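You operate a simulated robot arm through the tools that you are given. There is no shell and no other tool. Be economical: measure what you need, move in short steps, check, and stop when the job is done.

Carry out the task below with a simulated robot arm. There is one attempt and no reset: what you move stays moved.

## Task
Put the grey block on top of the flat grey box. Take the cream pad and leave it on the top of the brown tile. Put the dark bottle on the right end of the grey table away on the shelf under the middle bench. Put the purple tin from the right end of the grey table on the end of the checking bench. Fetch the white paper ball and set it on the low white stack. Take the dark trivet and put it on top of the tall white stack. Any order will do. Set down upright: dark bottle.

The check looks at the end state, three seconds after you hand in, the way a careful person would. Anything else that was tipped, shoved, dropped, spilled or broken makes it a failure.

## Robot
A 7-joint arm with a four-finger gripper on a trunk, on a base that drives. Base frame: it is fixed to the floor where the robot stands at the start and does not move with it; the origin is under the middle of the robot, x ahead of it, y to its left, z up; the surface under the hand at the start is at about z = 0.8. Lengths are in m, angles in rad, forces in N, time in s.
Its first joint turns from -1.204 to 3.002 rad. Places, roughly: cream pad (5x4x3 cm) [4, 6.2, 0.8]; dark bottle [4.25, 6.25, 1]; dark trivet (9x8x3 cm) [8.9, 6.2, 0.8]; end of the checking bench (18x30 cm) [1.6, 9.78, 0.86]; flat grey box (13x8x3 cm) [1.2, 0.3, 1.2]; grey block (5x3x4 cm) [0.7, 0, 0.8]; low white stack (15x12x3 cm) [4, 6.9, 0.8]; purple tin [4.5, 6.25, 0.75]; shelf under the middle bench [-1.5, 4.5, 0.3]; tall white stack (20x16x5 cm) [4.6, 6.4, 0.8]; top of the brown tile (20x15 cm) [8.46, 5.48, 0.8]; white paper ball (6x6x5 cm) [3.8, 6.5, 0.8]. Payload 3.67 kg.
The tool frame sits at the grasp point between the pads (the TCP): z along the fingers, y along the line on which they close. The tips reach 0.028 m beyond it. The gripper opens to 0.112 m. The gripper's body begins 0.073 m behind the TCP.
Orientation is told as [roll, pitch, yaw] about the base's x, y, z axes, in that order, counted from this pose: with the fingers straight down and closing along the base's y, the tool's x points along the base's -x, its y along +y and its z along -z.

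## Interface
- The arm moves only by the tool apply_moves. Its argument "plan" is a list of rows, each an object of numbers (a shift or turn left out is 0, a gripper value left out holds the last): "dx", "dy", "dz": the shift along the base's x, y, z in cm; "rx", "ry", "rz": the turn, a rotation vector about the base's x, y, z in rad. In form: [{"dx": .., "dy": .., "dz": .., "rx": .., "ry": .., "rz": ..}, ...]. A call has 1 to 20 rows; each row shifts and turns the commanded pose from where the row before left it. "fingers" is the finger opening in cm, from 0 to 11.2, set as the call begins (left out, the last holds). Each row takes 0.2 s and may step no farther than 0.05 m and 0.15 rad from the row before; otherwise, or with a gripper value out of range, the whole call is refused. A pose out of reach is approached as far as the arm can. The call stops where the force on the tool passes 40 N (or 10 N more than at its start, if that is more) or the arm is blocked; 0.2 s more then pass. The fingers move at their own pace and stop on an object; they squeeze with about 35 N. The grip force told is the motor's: it shows also when the fingers shut on nothing. Time passes only in rows, and 0.2 s behind the last, so rows that do not move let the fingers close. The reply holds the time, the measured pose of the TCP, the force on the tool along the base axes, the opening and the grip force, in the units named above and with some noise, with the torque about the TCP (base axes, N m) and any sound that the robot's microphone picked up.
- Cameras (640 x 400 px; columns grow to the right, rows downward): "scene" is now at [0.1365, 0.0062, 1.3278]; the picture's right is [0.08, -1.00, -0.00], its down [-0.19, -0.01, -0.98] and it looks along [0.98, 0.08, -0.20] (base axes); focal length 214 px, centre (320, 200). "wrist" rides on the gripper at [0.06, -0.018, -0.104] in the tool frame; the picture's right is [0.29, 0.96, 0.00], its down [-0.80, 0.24, -0.55] and it looks along [-0.53, 0.16, 0.83] (tool axes); focal length 234 px, centre (320, 200).
- capture(camera): a new picture of that camera. No time passes.
- raise_lower(by): slides the trunk up (or, below 0, down) by that many m; the arm and the scene camera ride with it, the base frame stays. It gives what a move gives, with no picture.
- steer(legs): drives the robot by 1 to 6 legs, each [ahead, turn to the left] in m and rad, along the robot's own axes; the way and the turn of a leg run together, so that a leg with both is an arc; at most 1.5 m and 3.142 rad a leg. The arm and the cameras ride along, it lands a little off, and it stops where it bumps. It gives what a move gives.
- head_to(pan, tilt): turns the head with the scene camera to pan (to the left, within 1.501 rad either way) and tilt (down, from -0.506 to 1.204), counted from straight ahead of the robot. It gives what a move gives.
- locate(camera, pixels): there is no depth. For up to 12 entries [column, row, z] of the newest picture of that camera ("zoom" is the newest enlarged one), the place [x, y] in the base frame at which the ray of that pixel passes the height z, good to about 0.002 m, but the place of the scene camera against the robot may be out by one fixed shift of up to 0.025 m in any direction. No time passes.
- inspect(camera, box): a new picture of the part [left, top, right, bottom] of that camera's present view, enlarged. No time passes.
- finish_job(): hands the job in; it is judged then, once.

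Keep the steps short. Do not move on a guess: measure, check each grasp and each placing, and mend mistakes. In all there are 124 turns and 126 pictures (those below and enlarged ones count). Leave the gripper open and the arm clear of the work at the hand-in unless told otherwise, and finish with a single line.

The tools are called after ">>>" as name(argument=value, ...) on one line, values as JSON. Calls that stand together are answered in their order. apply_moves: Moves the arm, as the interface text tells. Its arguments: {"type":"object","properties":{"plan":{"type":"array","items":{"type":"object","properties":{"dx":{"type":"number"},"dy":{"type":"number"},"dz":{"type":"number"},"rx":{"type":"number"},"ry":{"type":"number"},"rz":{"type":"number"}}}},"fingers":{"type":"number"}},"required":["plan"]} The other tools are called the same way: raise_lower (by) slides the trunk up or down; steer (legs) drives the base; head_to (pan, tilt) turns the head that bears the scene camera; capture (camera) takes a picture; locate (camera, pixels) gives the place at which the rays of pixels pass given heights; inspect (camera, box) takes an enlarged picture of a part of a camera's view; finish_job () hands the job in.

At the start:

```text
clock: 0.0
eef_pos: [0.6156, 0.0796, 1.4145]
ee_rot: [-0.001, 0.0, 0.001]
force: [0.1, -0.6, -0.9]
torque: [0.02, 0.01, 0.0]
width: 0.112
grasp_force: 0.0
trunk travel left (down, up): [-0.4, 0.44]
robot x, y, heading: [-0.005, -0.0005, -0.001]
head pan, tilt: [0.077, 0.197]
```

scene: 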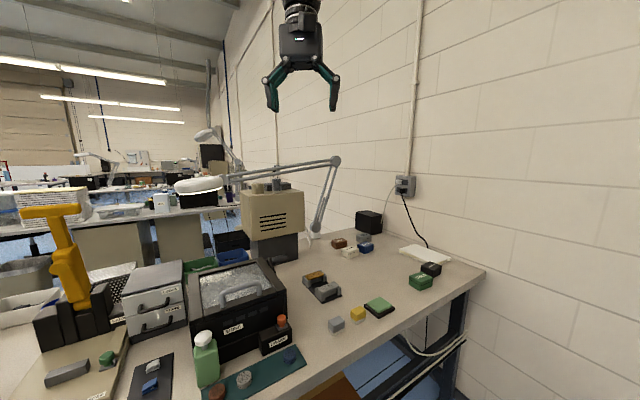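
wrist: 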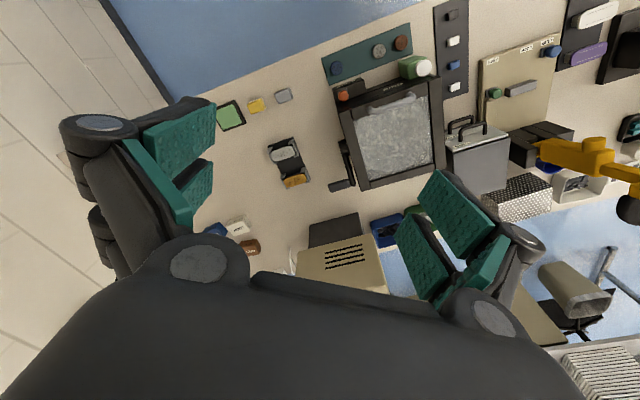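

I see the bench with many small blocks. I'll enlarge the area to tell the grey block and the flat grey box apart.

>>> inspect(camera="scene", box=[280, 220, 480, 345])

>>> inspect(camera="scene", box=[0, 240, 320, 400])

>>> inspect(camera="wrist", box=[200, 0, 520, 200])

```text
3.20 times, centred on (380, 282) of scene
```

zoom: 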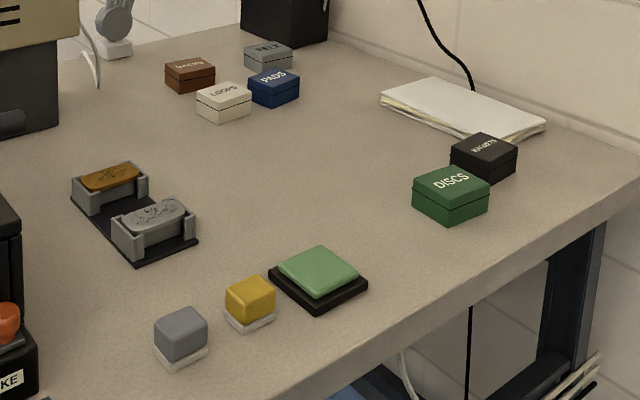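

```text
2.00 times, centred on (160, 320) of scene
```

zoom: 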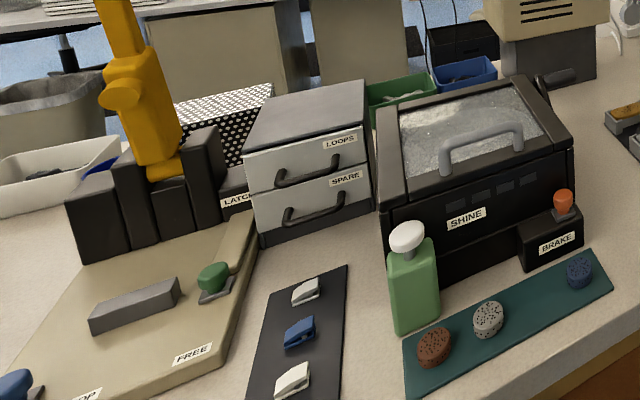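

```text
2.00 times, centred on (360, 100) of wrist
```

zoom: 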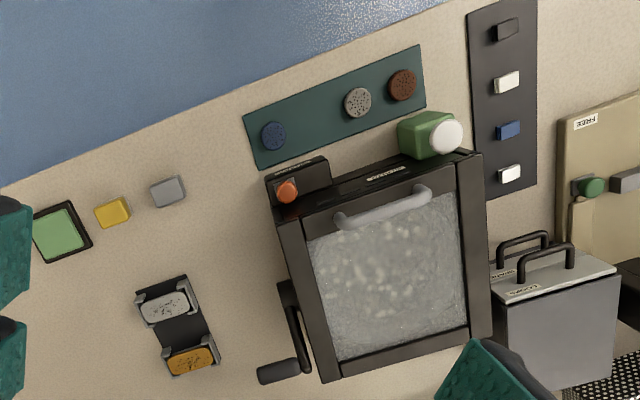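

Candidates: grey block at scene (336,325); boxes at (364,238). Locate them at bench height.

>>> locate(camera="scene", pixels=[[336, 325, 0.82], [364, 238, 0.82], [327, 290, 0.83], [350, 252, 0.82], [365, 248, 0.82], [339, 243, 0.82], [358, 313, 0.82], [66, 373, 0.82], [262, 213, 1.2], [160, 270, 1.0]])

>>> locate(camera="zoom", pixels=[[168, 190, 0.84], [165, 308, 0.83], [112, 212, 0.83]])

>>> inspect(camera="scene", box=[320, 220, 400, 270])

```text
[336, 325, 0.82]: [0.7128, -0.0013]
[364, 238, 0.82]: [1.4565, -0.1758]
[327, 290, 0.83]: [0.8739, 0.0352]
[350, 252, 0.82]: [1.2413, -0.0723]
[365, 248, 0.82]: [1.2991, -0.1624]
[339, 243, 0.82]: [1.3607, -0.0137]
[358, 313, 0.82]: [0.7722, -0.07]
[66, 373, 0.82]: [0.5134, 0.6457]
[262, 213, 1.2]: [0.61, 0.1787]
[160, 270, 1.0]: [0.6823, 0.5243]
```

```text
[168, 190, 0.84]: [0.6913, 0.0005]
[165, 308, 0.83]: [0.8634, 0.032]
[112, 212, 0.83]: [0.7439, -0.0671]
```

```text
8.00 times, centred on (360, 245) of scene
```

zoom: 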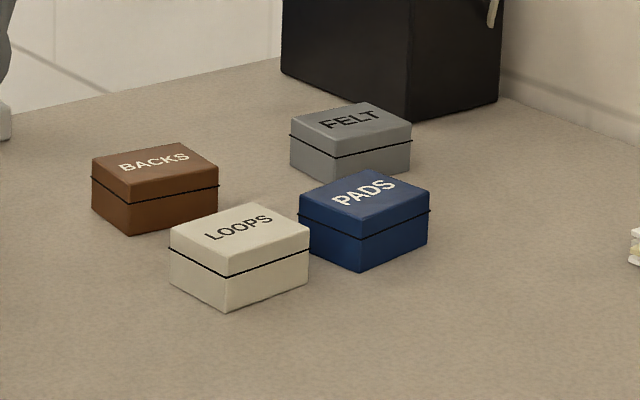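

The named place (1.2, 0.3, 1.2) is atop the beige machine near scene (270,187). Enlarge there.

>>> inspect(camera="scene", box=[220, 160, 316, 220])

>>> inspect(camera="wrist", box=[240, 180, 432, 300])

>>> inspect(camera="scene", box=[304, 290, 400, 350])

```text
6.67 times, centred on (268, 190) of scene
```

zoom: 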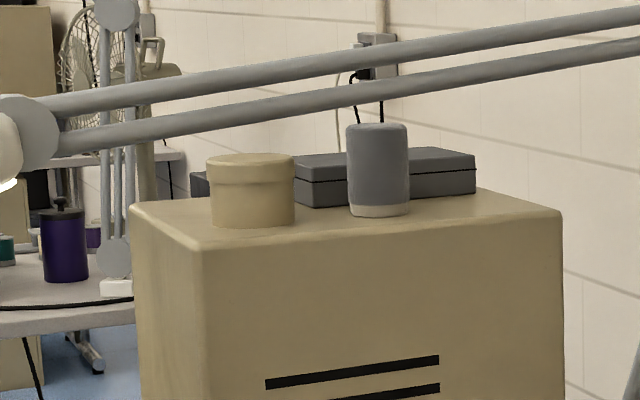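

```text
3.33 times, centred on (336, 240) of wrist
```

zoom: 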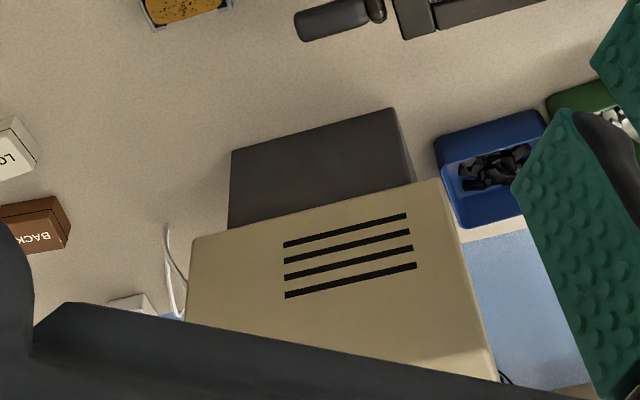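

```text
6.67 times, centred on (352, 320) of scene
```

zoom: 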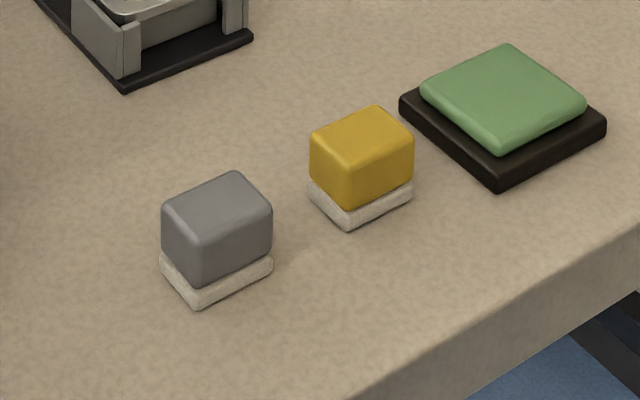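

The flat grey box sits on the beige machine behind a grey cylinder. First the grey block: zoom the wrist view to measure its orientation.

>>> inspect(camera="wrist", box=[235, 70, 331, 130])

```text
6.67 times, centred on (283, 100) of wrist
```

zoom: 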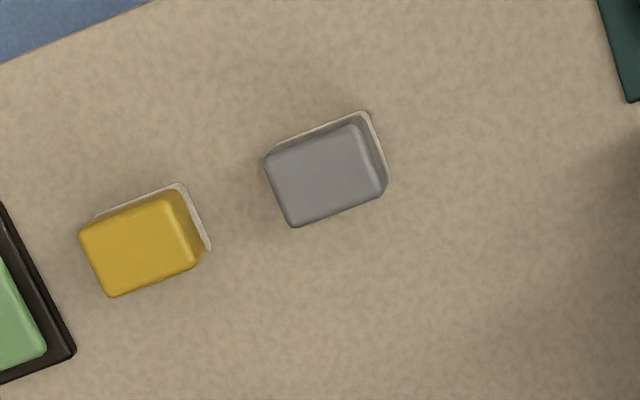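

>>> locate(camera="zoom", pixels=[[266, 160, 0.84], [294, 226, 0.84], [383, 193, 0.84], [355, 123, 0.84], [322, 176, 0.84]])

```text
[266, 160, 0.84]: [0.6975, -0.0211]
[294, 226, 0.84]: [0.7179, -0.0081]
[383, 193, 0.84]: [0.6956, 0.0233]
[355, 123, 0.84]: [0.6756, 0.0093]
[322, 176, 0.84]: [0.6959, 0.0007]
```

Block centre ≈ (0.696, 0.001), short axis at ~34° from x. I'll turn -0.975 and come down to z≈0.92 above it, then look.

>>> apply_moves(plan=[{"dx": 1, "dy": -1, "dz": -4, "rz": -0.1219}, {"dx": 1, "dy": -1, "dz": -4, "rz": -0.1219}, {"dx": 1, "dy": -1, "dz": -4, "rz": -0.1219}, {"dx": 1, "dy": -1, "dz": -4, "rz": -0.1219}, {"dx": 1, "dy": -1, "dz": -4, "rz": -0.1219}, {"dx": 1, "dy": -1, "dz": -4, "rz": -0.1219}, {"dx": 1, "dy": -1, "dz": -4, "rz": -0.1219}, {"dx": 1, "dy": -0.9, "dz": -4, "rz": -0.1219}, {"dz": -4}, {"dz": -4}, {"dz": -4}, {"dz": -4}, {}], fingers=7)

>>> capture(camera="wrist")

```text
clock: 2.8
eef_pos: [0.6972, -0.0034, 0.9468]
ee_rot: [0.019, 0.014, -0.981]
force: [0.0, 0.3, 0.5]
torque: [0.0, -0.02, 0.02]
width: 0.0697
grasp_force: 0.1
trunk travel left (down, up): [-0.4, 0.44]
robot x, y, heading: [-0.0003, 0.0006, -0.005]
head pan, tilt: [0.077, 0.197]
```

```text
115 pictures are left
```

wrist: 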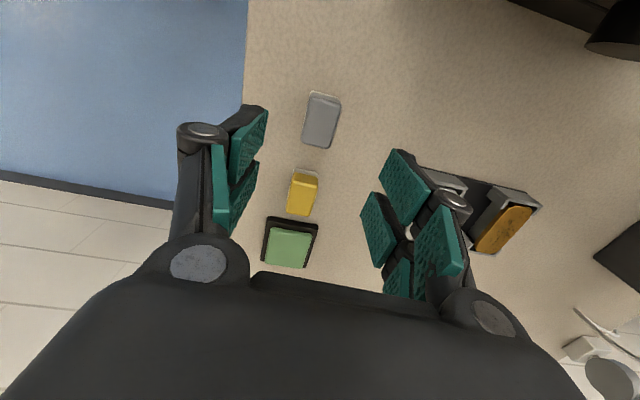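

The block is at (321,120) between the fingers. Measure it.

>>> locate(camera="wrist", pixels=[[310, 95, 0.84], [340, 99, 0.84], [331, 147, 0.84], [303, 143, 0.84], [302, 185, 0.84]])

>>> inspect(camera="wrist", box=[240, 70, 400, 170])

```text
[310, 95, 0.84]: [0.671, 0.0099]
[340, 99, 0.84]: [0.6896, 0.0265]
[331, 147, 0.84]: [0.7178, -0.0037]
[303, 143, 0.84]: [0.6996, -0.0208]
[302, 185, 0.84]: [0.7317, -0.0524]
```

```text
4.00 times, centred on (320, 120) of wrist
```

zoom: 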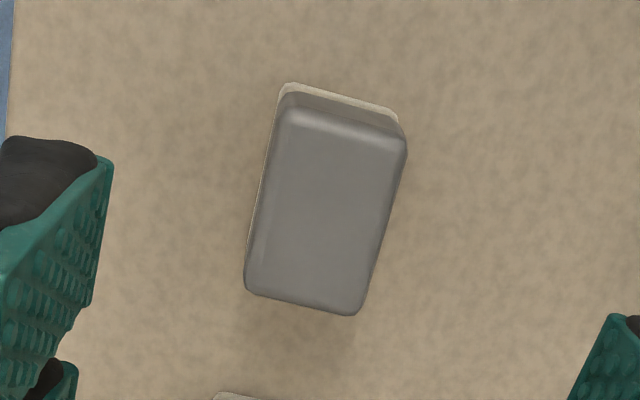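

Centre ≈ (0.697, 0.002), axis ~43°. Turn +0.15, shift slightly, and descend to z≈0.835.

>>> apply_moves(plan=[{"dy": 0.5, "dz": -3, "rz": 0.14}, {"dz": -3}, {"dz": -3}, {"dz": -2}, {}])

>>> capture(camera="wrist")

```text
clock: 4.0
eef_pos: [0.701, 0.0008, 0.8475]
ee_rot: [0.042, 0.014, -0.848]
force: [0.5, 0.6, 0.0]
torque: [0.0, 0.0, 0.01]
width: 0.0698
grasp_force: 0.0
trunk travel left (down, up): [-0.4, 0.44]
robot x, y, heading: [0.0009, -0.0006, -0.003]
head pan, tilt: [0.077, 0.197]
```

```text
113 pictures are left
```

wrist: 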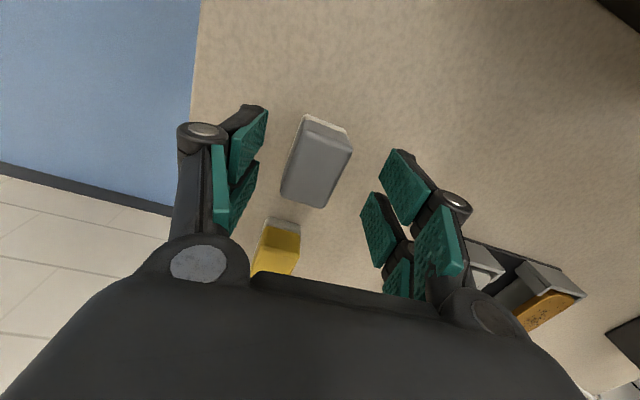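

Aligned. Wait a beat to see the settled height.

>>> apply_moves(plan=[{}, {}])

```text
clock: 4.6
eef_pos: [0.7008, -0.0006, 0.8433]
ee_rot: [0.037, 0.018, -0.852]
force: [0.4, -0.1, 0.5]
torque: [0.0, 0.04, -0.01]
width: 0.07
grasp_force: 0.0
trunk travel left (down, up): [-0.4, 0.44]
robot x, y, heading: [0.0007, 0.0013, 0.0]
head pan, tilt: [0.077, 0.197]
```

Small tilt has crept in; correct it and go down 1 cm.

>>> apply_moves(plan=[{"dx": -0.4, "dy": 0.2, "dz": -1, "rx": -0.037, "ry": -0.018}, {}, {}])

```text
clock: 5.6
eef_pos: [0.702, -0.0088, 0.8391]
ee_rot: [0.048, 0.008, -0.877]
force: [0.0, 0.2, -0.8]
torque: [0.02, -0.02, -0.02]
width: 0.07
grasp_force: 0.0
trunk travel left (down, up): [-0.4, 0.44]
robot x, y, heading: [-0.0004, 0.0007, 0.003]
head pan, tilt: [0.077, 0.197]
stopped in row 3: the arm was blocked; the commanded pose is now the measured one
```

The arm reports blocked with no force—probably a joint limit. Look at it from the head.

>>> head_to(pan=0.0, tilt=0.6)

>>> capture(camera="scene")

>>> capture(camera="wrist")

```text
clock: 6.5
eef_pos: [0.7015, -0.0069, 0.8392]
ee_rot: [0.045, 0.01, -0.876]
force: [0.6, 0.7, 0.7]
torque: [0.0, -0.02, 0.02]
width: 0.07
grasp_force: 0.0
trunk travel left (down, up): [-0.4, 0.44]
robot x, y, heading: [-0.0019, 0.002, -0.001]
head pan, tilt: [0.0, 0.6]
```

```text
112 pictures are left
```

scene: 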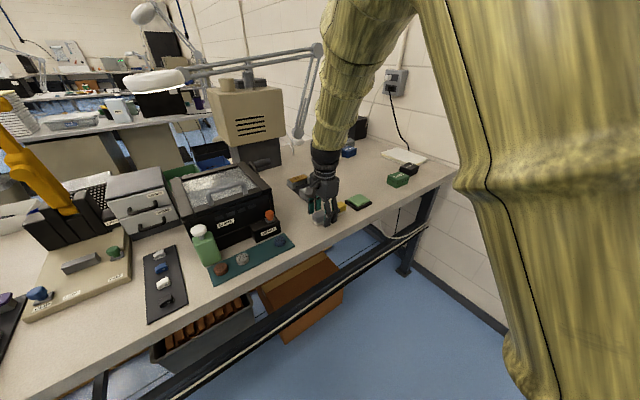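

```text
111 pictures are left
```

wrist: 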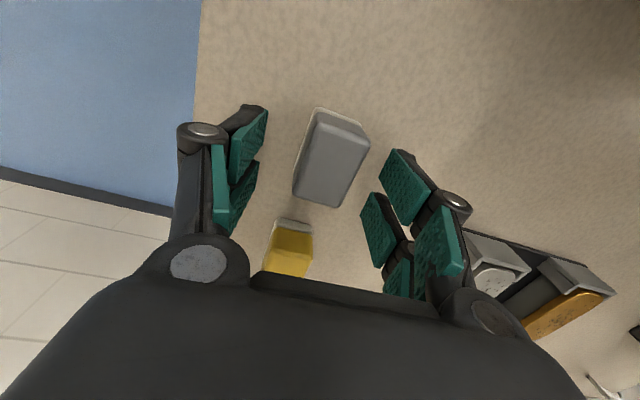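

The arm posture seems strained this low. Raise the hand 25 cm, then lower the trunk so the arm works in a more comfortable posture.

>>> apply_moves(plan=[{"dz": 4}, {"dz": 4}, {"dz": 4}, {"dz": 4}, {"dz": 4}, {"dz": 4}, {"dz": 4}, {}, {}])

>>> raise_lower(by=-0.2)

```text
clock: 8.5
eef_pos: [0.7013, -0.0106, 1.1143]
ee_rot: [0.039, 0.019, -0.877]
force: [-0.7, 0.1, 0.4]
torque: [-0.02, -0.03, -0.01]
width: 0.0698
grasp_force: 0.0
trunk travel left (down, up): [-0.4, 0.44]
robot x, y, heading: [-0.0025, 0.0005, -0.001]
head pan, tilt: [0.0, 0.6]
```

```text
clock: 10.6
eef_pos: [0.7016, -0.0105, 0.9136]
ee_rot: [0.039, 0.02, -0.877]
force: [-0.2, 0.4, 0.2]
torque: [0.01, 0.02, -0.01]
width: 0.0703
grasp_force: 0.0
trunk travel left (down, up): [-0.2, 0.64]
robot x, y, heading: [0.0009, 0.0003, 0.002]
head pan, tilt: [0.0, 0.6]
```

Correct tilt and centre on (0.697, 0.002).

>>> apply_moves(plan=[{"dx": -0.4, "dy": 1.2, "rx": -0.039, "ry": -0.02, "rz": 0.04}, {}, {}])

>>> inspect(camera="wrist", box=[200, 60, 440, 210])

```text
clock: 11.4
eef_pos: [0.7025, -0.0049, 0.9067]
ee_rot: [0.029, 0.004, -0.84]
force: [0.9, 1.0, 0.2]
torque: [0.02, 0.02, -0.02]
width: 0.0701
grasp_force: 0.1
trunk travel left (down, up): [-0.2, 0.64]
robot x, y, heading: [-0.0018, 0.0004, -0.0]
head pan, tilt: [0.0, 0.6]
```

```text
2.67 times, centred on (320, 135) of wrist
```

zoom: 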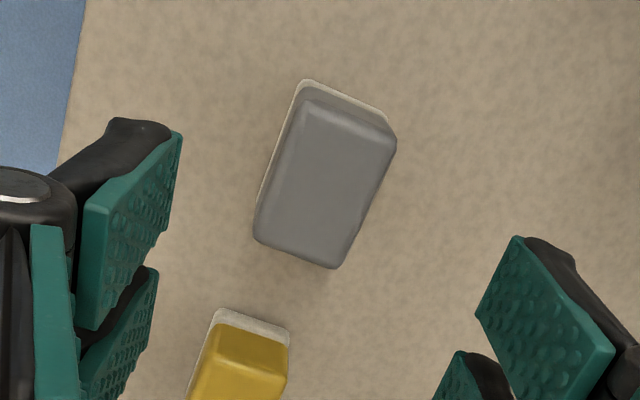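

Alignment across the fingers is good; try shifting along the block's long axis by ~0.9 cm.

>>> apply_moves(plan=[{"dx": -0.6, "dy": 0.7}, {}, {}])

```text
clock: 12.2
eef_pos: [0.6972, 0.0006, 0.9018]
ee_rot: [0.026, 0.013, -0.842]
force: [-0.5, -0.2, -0.3]
torque: [0.04, 0.01, 0.01]
width: 0.0701
grasp_force: 0.1
trunk travel left (down, up): [-0.2, 0.64]
robot x, y, heading: [-0.0003, -0.0002, -0.001]
head pan, tilt: [0.0, 0.6]
```

Centred. Lower by the trunk 6.5 cm.

>>> raise_lower(by=-0.065)

>>> capture(camera="wrist")

```text
clock: 13.3
eef_pos: [0.698, 0.0002, 0.8387]
ee_rot: [0.025, 0.014, -0.843]
force: [0.1, 0.0, 0.1]
torque: [0.0, -0.01, 0.01]
width: 0.0701
grasp_force: 0.1
trunk travel left (down, up): [-0.135, 0.705]
robot x, y, heading: [0.001, 0.0011, -0.01]
head pan, tilt: [0.0, 0.6]
```

```text
109 pictures are left
```

wrist: 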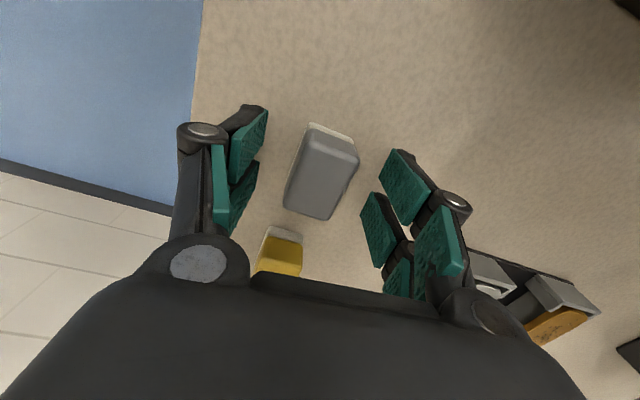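

Between the pads. Close.

>>> apply_moves(plan=[{}, {}, {}], fingers=0)

```text
clock: 14.1
eef_pos: [0.6965, 0.0012, 0.8371]
ee_rot: [0.026, 0.012, -0.841]
force: [-0.2, -0.7, 0.1]
torque: [0.01, 0.01, -0.01]
width: 0.0292
grasp_force: 35.0
trunk travel left (down, up): [-0.135, 0.705]
robot x, y, heading: [-0.003, 0.0, -0.001]
head pan, tilt: [0.0, 0.6]
```

Gripped at 2.9 cm. Lift with the trunk to clear and view.

>>> raise_lower(by=0.3)

>>> capture(camera="wrist")

>>> capture(camera="scene")

```text
clock: 17.1
eef_pos: [0.6958, 0.0009, 1.1418]
ee_rot: [0.031, 0.009, -0.84]
force: [0.7, -0.6, -0.2]
torque: [-0.01, -0.03, -0.01]
width: 0.0291
grasp_force: 35.5
trunk travel left (down, up): [-0.435, 0.405]
robot x, y, heading: [-0.0029, 0.003, -0.002]
head pan, tilt: [0.0, 0.6]
```

```text
108 pictures are left
```

wrist: 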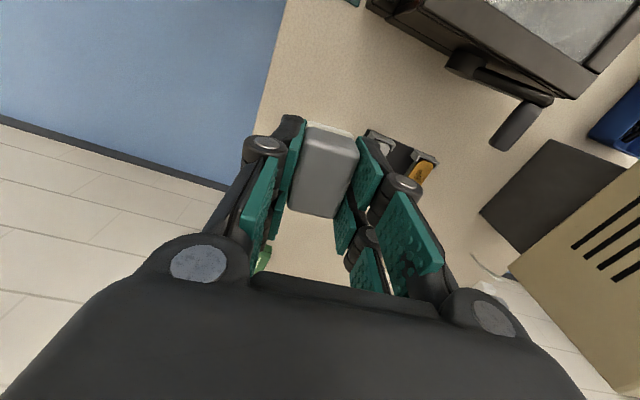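

```text
107 pictures are left
```

scene: 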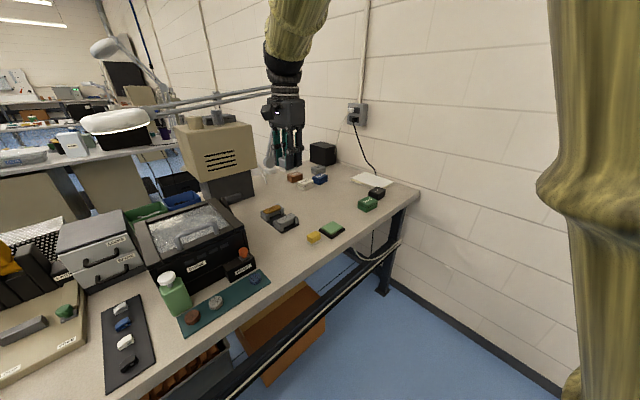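

Block held, table spot clear. Raise the trunk to look down on the machine top and lamp, and measure the bench edge.

>>> locate(camera="scene", pixels=[[230, 303, 0.8], [300, 258, 0.8], [345, 232, 0.8], [413, 192, 0.8]])

>>> raise_lower(by=0.38)

>>> head_to(pan=0.25, tilt=0.45)

>>> capture(camera="scene")

```text
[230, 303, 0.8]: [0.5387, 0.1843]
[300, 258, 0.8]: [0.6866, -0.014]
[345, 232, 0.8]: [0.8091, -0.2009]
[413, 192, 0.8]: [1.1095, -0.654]
```

```text
clock: 20.8
eef_pos: [0.6963, 0.0018, 1.5243]
ee_rot: [0.032, 0.003, -0.839]
force: [-0.1, 0.4, -0.9]
torque: [-0.02, 0.02, -0.01]
width: 0.0294
grasp_force: 34.8
trunk travel left (down, up): [-0.815, 0.025]
robot x, y, heading: [0.0004, 0.0029, 0.003]
head pan, tilt: [0.0, 0.6]
```

```text
clock: 21.5
eef_pos: [0.694, 0.0024, 1.5267]
ee_rot: [0.034, 0.0, -0.84]
force: [0.6, 0.6, 0.2]
torque: [0.01, -0.01, -0.01]
width: 0.0293
grasp_force: 34.3
trunk travel left (down, up): [-0.815, 0.025]
robot x, y, heading: [0.0026, 0.0003, 0.003]
head pan, tilt: [0.25, 0.45]
```

```text
106 pictures are left
```

scene: 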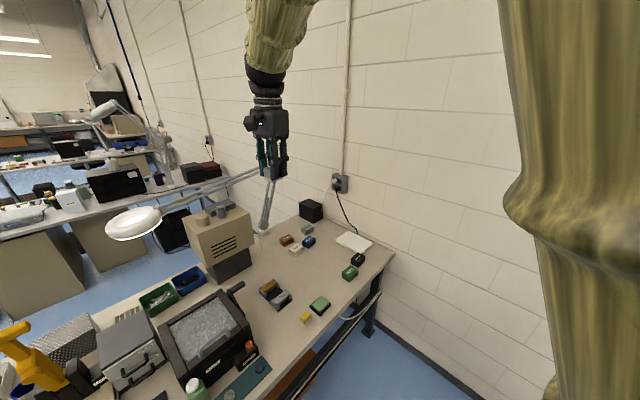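

Zoom on the machine top and lamp.

>>> inspect(camera="scene", box=[100, 155, 292, 275])

```text
3.33 times, centred on (196, 215) of scene
```

zoom: 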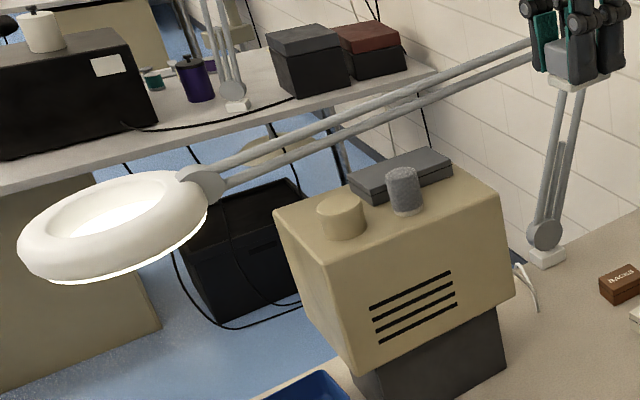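

Locate lamp and box points at candidate heights.

>>> locate(camera="zoom", pixels=[[545, 258, 0.81], [400, 112, 1.2], [400, 112, 1.3], [228, 165, 1.2], [228, 165, 1.3], [530, 45, 1.3], [349, 178, 1.2], [432, 150, 1.2], [454, 163, 1.2], [370, 195, 1.2], [404, 175, 1.24], [120, 225, 1.2]])

```text
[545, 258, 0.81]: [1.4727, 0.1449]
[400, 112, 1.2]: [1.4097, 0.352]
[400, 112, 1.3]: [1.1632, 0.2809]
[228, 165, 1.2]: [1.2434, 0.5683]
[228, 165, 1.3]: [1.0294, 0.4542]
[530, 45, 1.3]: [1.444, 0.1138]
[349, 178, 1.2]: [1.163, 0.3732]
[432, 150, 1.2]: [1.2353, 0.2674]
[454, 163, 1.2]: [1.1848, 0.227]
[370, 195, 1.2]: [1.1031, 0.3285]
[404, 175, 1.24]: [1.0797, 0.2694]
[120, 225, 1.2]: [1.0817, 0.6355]
```

The box top is ≈1.2 high, centred near (1.17, 0.30); lamp rods pass ~14 cm behind it. I need to drive. Retract the hand 18 cm first, turn it back to yaw 0, and look down at the base.

>>> apply_moves(plan=[{"dx": -3, "rz": 0.14}, {"dx": -3, "rz": 0.14}, {"dx": -3, "rz": 0.14}, {"dx": -3, "rz": 0.14}, {"dx": -3, "rz": 0.14}, {"dx": -3, "rz": 0.14}, {}, {}])

>>> head_to(pan=0.0, tilt=1.2)

>>> capture(camera="scene")

```text
clock: 23.3
eef_pos: [0.5093, 0.0114, 1.5335]
ee_rot: [0.032, -0.039, 0.006]
force: [0.2, 0.0, -0.7]
torque: [0.0, -0.01, 0.05]
width: 0.0294
grasp_force: 34.4
trunk travel left (down, up): [-0.815, 0.025]
robot x, y, heading: [-0.0038, -0.0017, 0.002]
head pan, tilt: [0.25, 0.45]
```

```text
clock: 24.4
eef_pos: [0.5089, 0.0105, 1.5331]
ee_rot: [0.03, -0.038, 0.008]
force: [0.2, -0.5, -0.5]
torque: [-0.01, 0.0, 0.02]
width: 0.0291
grasp_force: 35.3
trunk travel left (down, up): [-0.815, 0.025]
robot x, y, heading: [-0.0001, 0.0033, -0.005]
head pan, tilt: [0.0, 1.201]
```

```text
104 pictures are left
```

scene: 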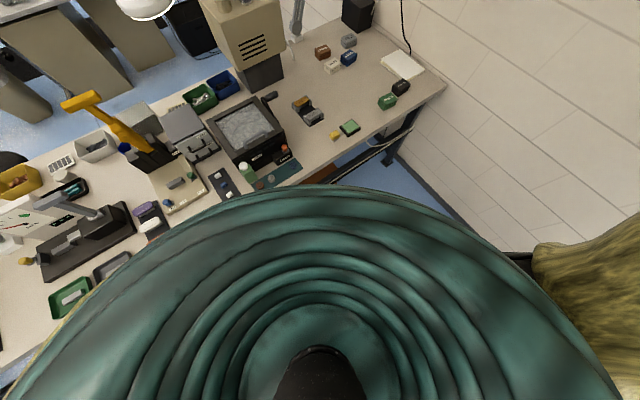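

Drive along the bench: turn right 0.97, 0.42 ahead, turn left 1.574 to face the bench.

>>> steer(legs=[[0, -0.97], [0.42, 0], [0, 1.574]])

>>> head_to(pan=0.0, tilt=0.5)

>>> capture(camera="scene")

```text
clock: 33.3
eef_pos: [0.6495, -0.0522, 1.5339]
ee_rot: [0.033, -0.037, 0.609]
force: [-0.1, -1.0, -0.9]
torque: [-0.03, 0.07, 0.01]
width: 0.0293
grasp_force: 35.3
trunk travel left (down, up): [-0.815, 0.025]
robot x, y, heading: [0.2357, -0.3456, 0.605]
head pan, tilt: [0.0, 1.201]
```

```text
clock: 34.4
eef_pos: [0.6509, -0.0519, 1.5344]
ee_rot: [0.031, -0.039, 0.608]
force: [-0.4, 0.6, -0.5]
torque: [0.0, 0.04, -0.01]
width: 0.0291
grasp_force: 34.6
trunk travel left (down, up): [-0.815, 0.025]
robot x, y, heading: [0.2361, -0.3505, 0.602]
head pan, tilt: [0.0, 0.499]
```

```text
103 pictures are left
```

scene: 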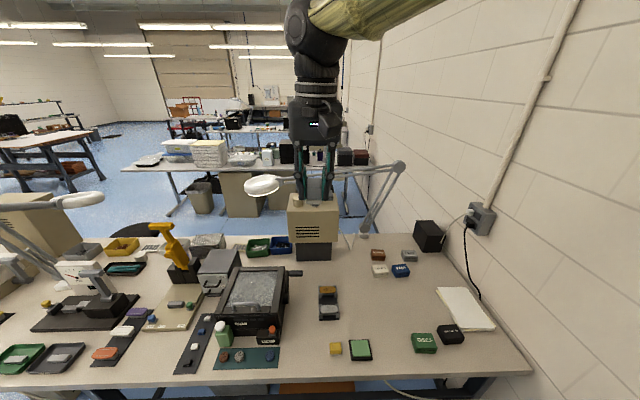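

Facing the bench squarely, machine straight ahead behind the hand. Edge forward 0.18 in two small legs.

>>> steer(legs=[[0.1, 0], [0.08, 0]])

>>> capture(camera="scene")

```text
clock: 36.2
eef_pos: [0.7979, 0.0506, 1.5349]
ee_rot: [0.031, -0.037, 0.61]
force: [0.1, -0.1, 0.4]
torque: [-0.03, 0.0, 0.0]
width: 0.0293
grasp_force: 34.9
trunk travel left (down, up): [-0.815, 0.025]
robot x, y, heading: [0.3873, -0.2472, 0.599]
head pan, tilt: [0.0, 0.499]
```

```text
102 pictures are left
```

scene: 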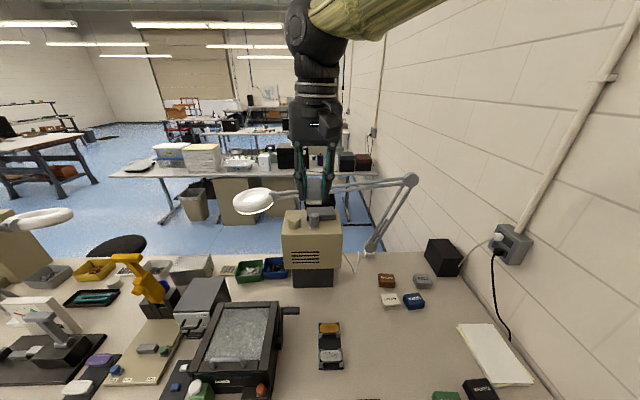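

0.05 more forward, then move the hand 30 cm forward at height 1.53 and level it.

>>> steer(legs=[[0.05, 0]])

>>> apply_moves(plan=[{"dx": 3.3, "dy": 2.27, "rx": -0.03, "ry": 0.037}, {"dx": 3.3, "dy": 2.27}, {"dx": 3.3, "dy": 2.27}, {"dx": 3.3, "dy": 2.27}, {"dx": 3.3, "dy": 2.27}, {"dx": 3.3, "dy": 2.27}, {"dx": 3.3, "dy": 2.27}, {}, {}])

>>> capture(camera="wrist")

>>> capture(camera="scene")

```text
clock: 37.1
eef_pos: [0.8345, 0.0778, 1.5359]
ee_rot: [0.03, -0.043, 0.61]
force: [-1.7, -0.2, 0.4]
torque: [0.0, -0.09, -0.01]
width: 0.0293
grasp_force: 34.7
trunk travel left (down, up): [-0.815, 0.025]
robot x, y, heading: [0.4286, -0.216, 0.602]
head pan, tilt: [0.0, 0.499]
```

```text
clock: 39.1
eef_pos: [1.0707, 0.2393, 1.5344]
ee_rot: [0.029, 0.011, 0.61]
force: [0.2, -0.7, -0.4]
torque: [-0.06, 0.02, 0.01]
width: 0.0294
grasp_force: 35.3
trunk travel left (down, up): [-0.815, 0.025]
robot x, y, heading: [0.4301, -0.2187, 0.6]
head pan, tilt: [0.0, 0.499]
```

```text
101 pictures are left
```

wrist: 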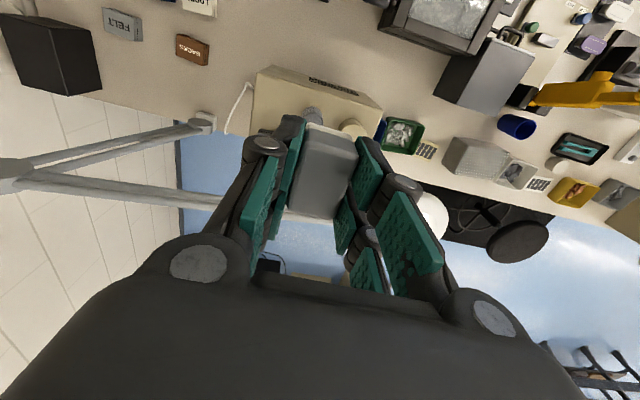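

```text
100 pictures are left
```

scene: 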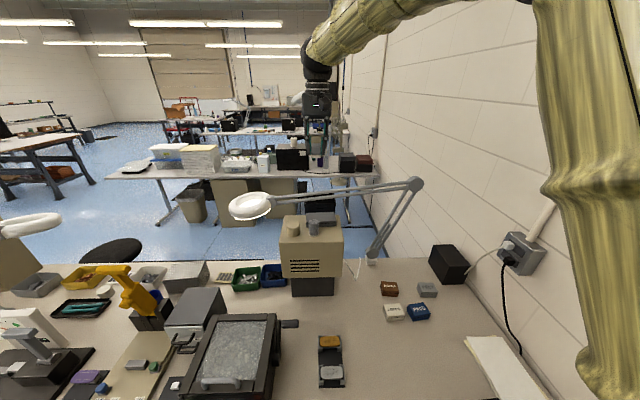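

Zoom in on the machine top from the scene camera.

>>> inspect(camera="scene", box=[240, 170, 400, 270])

>>> inspect(camera="wrist", box=[200, 50, 440, 200])

```text
4.00 times, centred on (320, 220) of scene
```

zoom: 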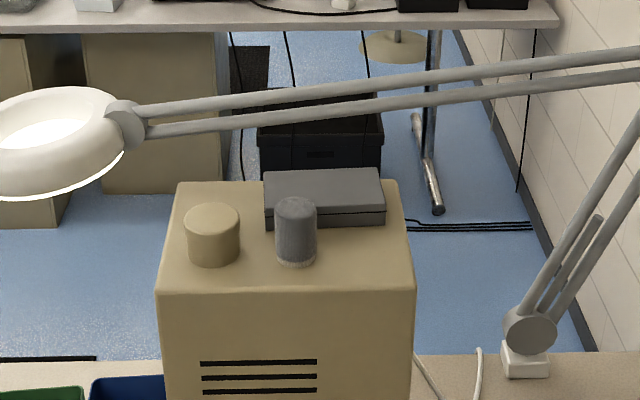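

```text
2.67 times, centred on (320, 125) of wrist
```

zoom: 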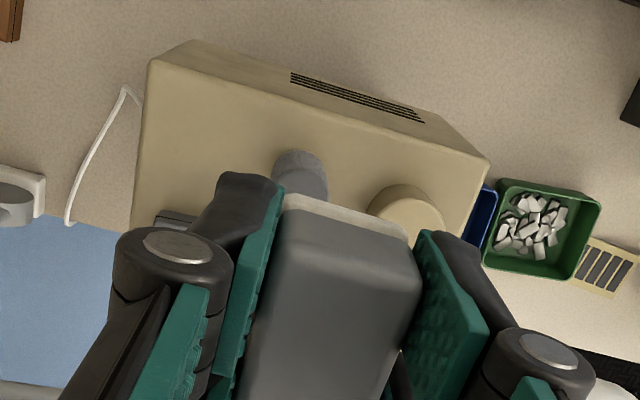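

>>> locate(camera="zoom", pixels=[[303, 160, 1.24], [150, 60, 1.17], [487, 158, 1.17], [150, 60, 1.15], [487, 158, 1.15]])

>>> locate(camera="scene", pixels=[[314.25, 221.5, 1.24], [343.75, 242.5, 1.17], [280, 242.5, 1.17], [343.75, 242.5, 1.15], [280, 242.5, 1.15], [306.25, 213, 1.2], [334.5, 212, 1.2], [336.25, 223.25, 1.2], [306.25, 224, 1.2]])

```text
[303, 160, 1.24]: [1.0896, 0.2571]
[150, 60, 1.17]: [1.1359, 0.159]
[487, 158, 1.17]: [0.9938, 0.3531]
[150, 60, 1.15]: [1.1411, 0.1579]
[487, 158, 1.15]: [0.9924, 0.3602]
```

```text
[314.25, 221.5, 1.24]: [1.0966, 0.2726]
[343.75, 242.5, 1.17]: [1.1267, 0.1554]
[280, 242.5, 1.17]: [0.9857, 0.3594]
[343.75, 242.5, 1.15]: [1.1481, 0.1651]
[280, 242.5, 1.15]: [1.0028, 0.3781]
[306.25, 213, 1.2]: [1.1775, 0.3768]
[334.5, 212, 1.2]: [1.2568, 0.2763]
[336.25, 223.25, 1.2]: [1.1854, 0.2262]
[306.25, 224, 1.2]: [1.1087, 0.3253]
```

Scene and wrist agree within ~1 cm. Move the hand 14 cm on, so the box shows above the held block in the wrist view.

>>> apply_moves(plan=[{"dx": 3.1, "dy": 2.0, "rx": -0.029, "ry": -0.011}, {"dx": 3.1, "dy": 2.0}, {"dx": 3.1, "dy": 2.0}, {"dx": 2.5, "dy": 1.5}, {}, {}])

>>> capture(camera="wrist")

```text
clock: 40.5
eef_pos: [1.1902, 0.3143, 1.5332]
ee_rot: [-0.001, 0.018, 0.609]
force: [0.3, 0.2, -1.0]
torque: [-0.02, 0.03, -0.02]
width: 0.0292
grasp_force: 35.2
trunk travel left (down, up): [-0.815, 0.025]
robot x, y, heading: [0.4249, -0.2173, 0.6]
head pan, tilt: [0.0, 0.499]
```

```text
97 pictures are left
```

wrist: 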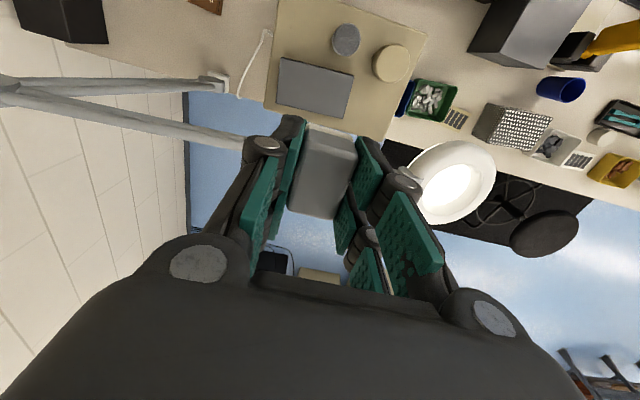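

The box is now clear at (315,88). Locate its corners.

>>> inspect(camera="wrist", box=[250, 0, 442, 120])

>>> locate(camera="wrist", pixels=[[284, 58, 1.2], [354, 75, 1.2], [343, 119, 1.2], [277, 102, 1.2], [346, 38, 1.23], [346, 38, 1.25], [391, 62, 1.22], [225, 140, 1.27], [200, 132, 1.28]])

```text
3.33 times, centred on (346, 60) of wrist
```

zoom: 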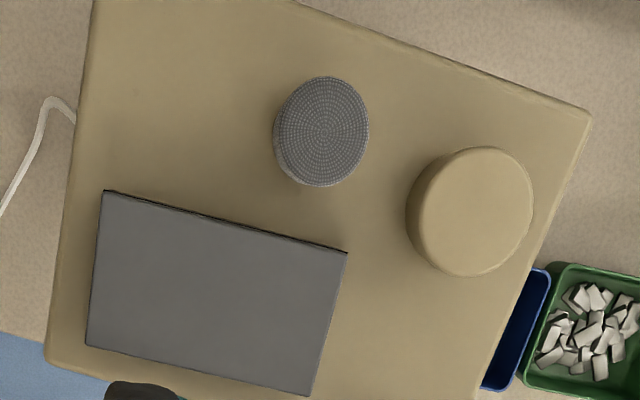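

```text
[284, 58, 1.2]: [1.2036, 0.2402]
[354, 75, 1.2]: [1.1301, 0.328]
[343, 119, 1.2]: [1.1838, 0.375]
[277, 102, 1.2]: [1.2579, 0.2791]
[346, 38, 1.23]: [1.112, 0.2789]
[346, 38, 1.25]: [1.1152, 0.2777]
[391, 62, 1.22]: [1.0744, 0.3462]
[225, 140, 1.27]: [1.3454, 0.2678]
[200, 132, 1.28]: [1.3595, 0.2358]
```

>>> locate(camera="zoom", pixels=[[105, 192, 1.2], [347, 252, 1.2], [310, 396, 1.2], [87, 345, 1.2], [105, 192, 1.16], [347, 252, 1.16], [310, 396, 1.16], [87, 345, 1.16]])

```text
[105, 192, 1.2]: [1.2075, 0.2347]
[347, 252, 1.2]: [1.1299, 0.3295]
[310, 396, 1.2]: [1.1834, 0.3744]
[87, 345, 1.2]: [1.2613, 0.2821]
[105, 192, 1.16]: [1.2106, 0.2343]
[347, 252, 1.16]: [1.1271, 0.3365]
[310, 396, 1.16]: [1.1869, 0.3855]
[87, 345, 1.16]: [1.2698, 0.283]
```

Box top is ~1.165 high, centre ≈ (1.198, 0.309). Shift above it and lower the trunk 25 cm.

>>> apply_moves(plan=[{"dx": 0.4, "dy": -0.8, "ry": -0.018}, {}, {}])

>>> raise_lower(by=-0.25)

>>> capture(camera="scene")

>>> capture(camera="wrist")

```text
clock: 41.3
eef_pos: [1.1938, 0.3047, 1.5345]
ee_rot: [-0.012, 0.003, 0.608]
force: [0.6, 0.4, -0.3]
torque: [0.01, -0.01, 0.02]
width: 0.0293
grasp_force: 35.2
trunk travel left (down, up): [-0.815, 0.025]
robot x, y, heading: [0.427, -0.217, 0.604]
head pan, tilt: [0.0, 0.499]
```

```text
clock: 43.9
eef_pos: [1.1934, 0.3063, 1.2842]
ee_rot: [-0.012, 0.002, 0.61]
force: [-0.4, -0.6, -1.0]
torque: [0.01, 0.02, 0.01]
width: 0.0291
grasp_force: 34.3
trunk travel left (down, up): [-0.565, 0.275]
robot x, y, heading: [0.4267, -0.2213, 0.6]
head pan, tilt: [0.0, 0.499]
```

```text
95 pictures are left
```

scene: 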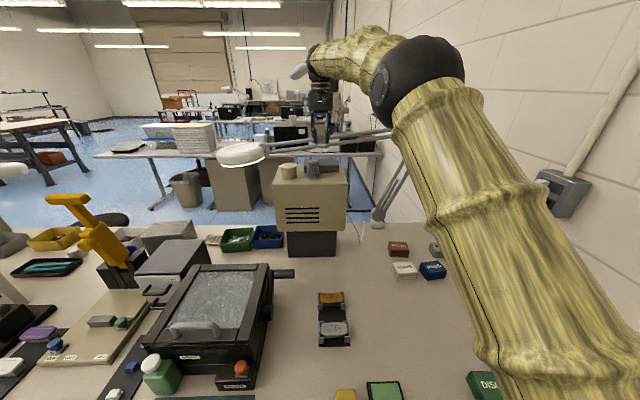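

```text
94 pictures are left
```

wrist: 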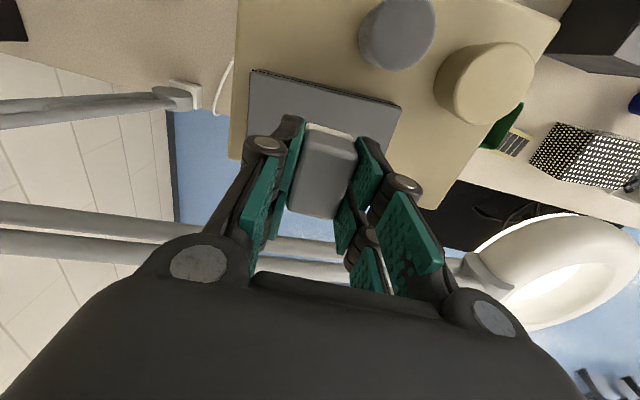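

Rods visible at rows ~248–270; check their distance, and box corners again.

>>> locate(camera="wrist", pixels=[[310, 245, 1.26], [310, 266, 1.24], [200, 236, 1.27], [254, 70, 1.165], [401, 108, 1.165], [388, 150, 1.165], [246, 120, 1.165], [335, 127, 1.247]])

```text
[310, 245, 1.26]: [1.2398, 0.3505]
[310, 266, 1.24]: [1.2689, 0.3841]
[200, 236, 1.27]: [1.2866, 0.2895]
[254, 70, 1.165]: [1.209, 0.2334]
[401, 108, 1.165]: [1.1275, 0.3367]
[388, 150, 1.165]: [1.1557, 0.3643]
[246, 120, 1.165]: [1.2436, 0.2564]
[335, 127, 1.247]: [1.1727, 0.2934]
```

Rods are ~14 cm away at z≈1.21; the box top height 1.165 is confirmed. Descend slowly until contact.

>>> apply_moves(plan=[{"dx": 0.2, "dz": -2}, {"dz": -2}, {"dz": -1.5}, {"dz": -0.5}, {"dz": -0.5}, {}])

>>> capture(camera="wrist")

>>> inspect(camera="scene", box=[240, 110, 400, 210])

```text
clock: 45.3
eef_pos: [1.1947, 0.3055, 1.2184]
ee_rot: [-0.012, 0.002, 0.61]
force: [-0.6, -0.2, -1.0]
torque: [0.0, 0.0, -0.04]
width: 0.0294
grasp_force: 34.8
trunk travel left (down, up): [-0.565, 0.275]
robot x, y, heading: [0.4254, -0.2211, 0.6]
head pan, tilt: [0.0, 0.499]
```

```text
93 pictures are left
```

wrist: 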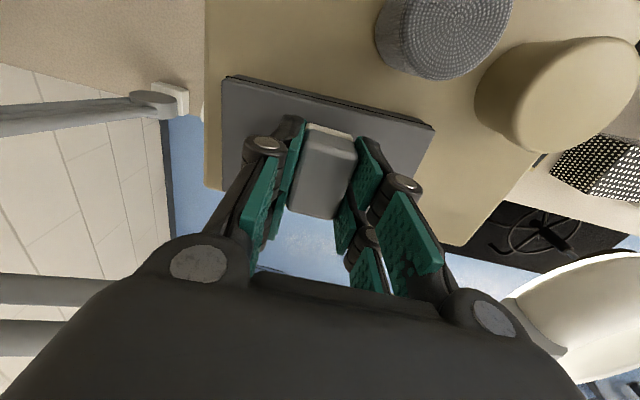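

```text
4.00 times, centred on (320, 160) of scene
```

zoom: 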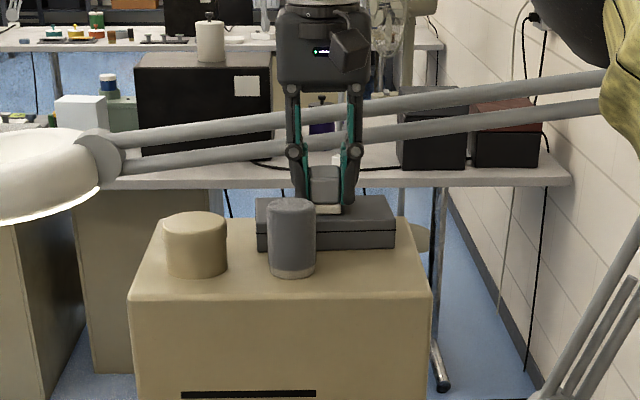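

Nearly there. Continue in 0.4 cm steps to contact.

>>> apply_moves(plan=[{"dz": -0.4}, {"dz": -0.4}, {"dz": -0.3}, {"dz": -0.3}, {"dz": -0.3}, {}])

```text
clock: 46.2
eef_pos: [1.1945, 0.3044, 1.2152]
ee_rot: [-0.008, -0.008, 0.61]
force: [-0.5, 0.9, 15.3]
torque: [-0.12, 0.27, -0.01]
width: 0.0293
grasp_force: 34.6
trunk travel left (down, up): [-0.565, 0.275]
robot x, y, heading: [0.4265, -0.2172, 0.602]
head pan, tilt: [0.0, 0.499]
stopped in row 4: the force on the tool passed its limit at 43 N (the readings are from after the stop); the commanded pose is now the measured one
```

Contact at 1.215. Open the fingers modestly and rise.

>>> apply_moves(plan=[{}, {}], fingers=6)

>>> apply_moves(plan=[{"dz": 2}, {"dz": 3}, {"dz": 4}, {"dz": 4}, {"dz": 4}, {"dz": 4}, {}])

>>> capture(camera="wrist")

>>> inspect(camera="scene", box=[240, 110, 400, 210])

```text
clock: 46.8
eef_pos: [1.1955, 0.3066, 1.2125]
ee_rot: [-0.011, -0.007, 0.61]
force: [0.3, -0.3, 0.6]
torque: [-0.02, -0.01, 0.01]
width: 0.0601
grasp_force: 0.1
trunk travel left (down, up): [-0.565, 0.275]
robot x, y, heading: [0.4269, -0.2168, 0.602]
head pan, tilt: [0.0, 0.499]
```

```text
clock: 48.4
eef_pos: [1.1859, 0.2968, 1.3874]
ee_rot: [-0.01, -0.004, 0.607]
force: [0.0, 0.0, 0.5]
torque: [0.01, 0.01, 0.03]
width: 0.06
grasp_force: 0.0
out of reach, approached as far as the arm can: row 5, 6
trunk travel left (down, up): [-0.565, 0.275]
robot x, y, heading: [0.4252, -0.2209, 0.596]
head pan, tilt: [0.0, 0.499]
```

```text
91 pictures are left
```

wrist: 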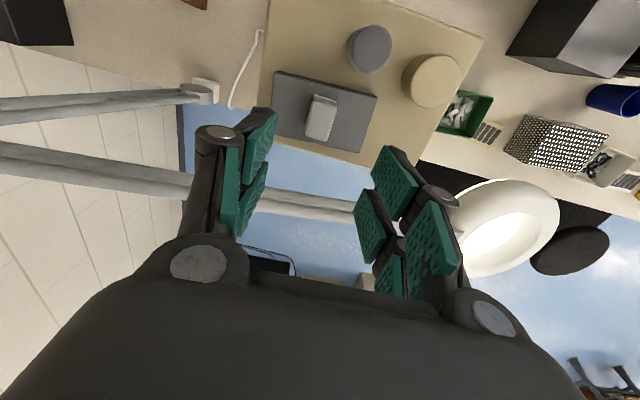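

```text
4.00 times, centred on (320, 160) of scene
```

zoom: 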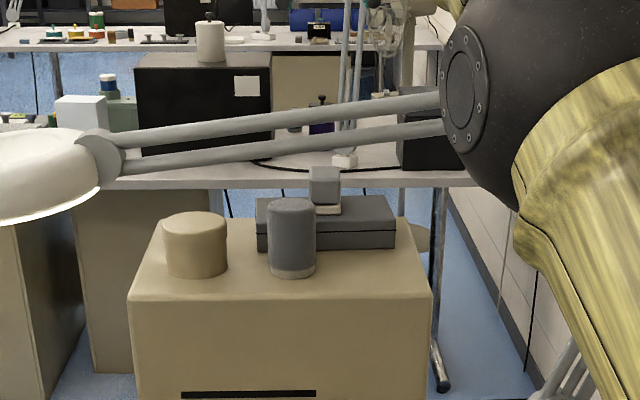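

Block sits well on the flat box. Raise the trunk, then retract the arm and back off.

>>> raise_lower(by=0.27)

>>> apply_moves(plan=[{"dx": -3.3, "dy": -2.27}, {"dx": -3.3, "dy": -2.27}, {"dx": -3.3, "dy": -2.27}, {"dx": -3.3, "dy": -2.27}, {"dx": -3.3, "dy": -2.27}, {"dx": -3.3, "dy": -2.27}, {"dx": -3.3, "dy": -2.27}, {"dx": -3.3, "dy": -2.27}, {"dx": -3.3, "dy": -2.27}, {"dx": -3.3, "dy": -2.27}, {}, {}])

>>> steer(legs=[[-0.5, 0]])

>>> head_to(pan=0.9, tilt=0.15)

>>> capture(camera="scene")

```text
clock: 51.1
eef_pos: [1.1856, 0.2974, 1.6561]
ee_rot: [-0.011, -0.004, 0.608]
force: [0.3, 0.1, 0.4]
torque: [-0.02, -0.03, -0.04]
width: 0.0601
grasp_force: 0.0
trunk travel left (down, up): [-0.835, 0.005]
robot x, y, heading: [0.4248, -0.2186, 0.602]
head pan, tilt: [0.0, 0.499]
```

```text
clock: 53.7
eef_pos: [0.8556, 0.0691, 1.6575]
ee_rot: [-0.011, -0.007, 0.608]
force: [-0.3, 0.3, 0.1]
torque: [-0.01, -0.04, -0.01]
width: 0.0601
grasp_force: 0.1
trunk travel left (down, up): [-0.835, 0.005]
robot x, y, heading: [0.4298, -0.2187, 0.606]
head pan, tilt: [0.0, 0.499]
```

```text
clock: 56.6
eef_pos: [0.4483, -0.211, 1.6574]
ee_rot: [-0.012, -0.005, 0.611]
force: [0.1, -0.8, -0.2]
torque: [0.05, 0.01, 0.01]
width: 0.0603
grasp_force: 0.2
trunk travel left (down, up): [-0.835, 0.005]
robot x, y, heading: [0.0202, -0.4978, 0.602]
head pan, tilt: [0.0, 0.499]
```

```text
clock: 57.8
eef_pos: [0.4497, -0.2114, 1.6564]
ee_rot: [-0.011, -0.007, 0.612]
force: [0.1, 0.1, 0.3]
torque: [-0.03, 0.0, 0.01]
width: 0.0599
grasp_force: 0.1
trunk travel left (down, up): [-0.835, 0.005]
robot x, y, heading: [0.019, -0.4957, 0.608]
head pan, tilt: [0.901, 0.15]
```

```text
89 pictures are left
```

scene: 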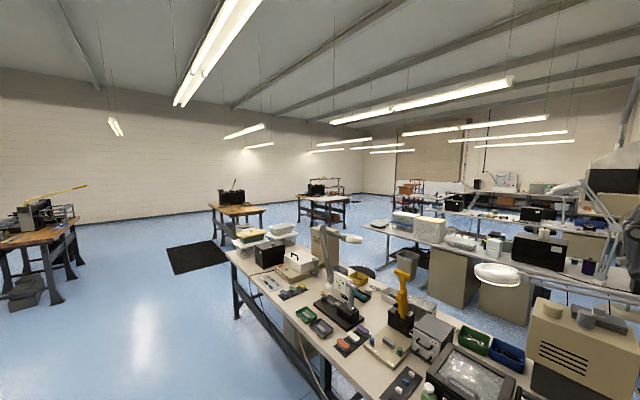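

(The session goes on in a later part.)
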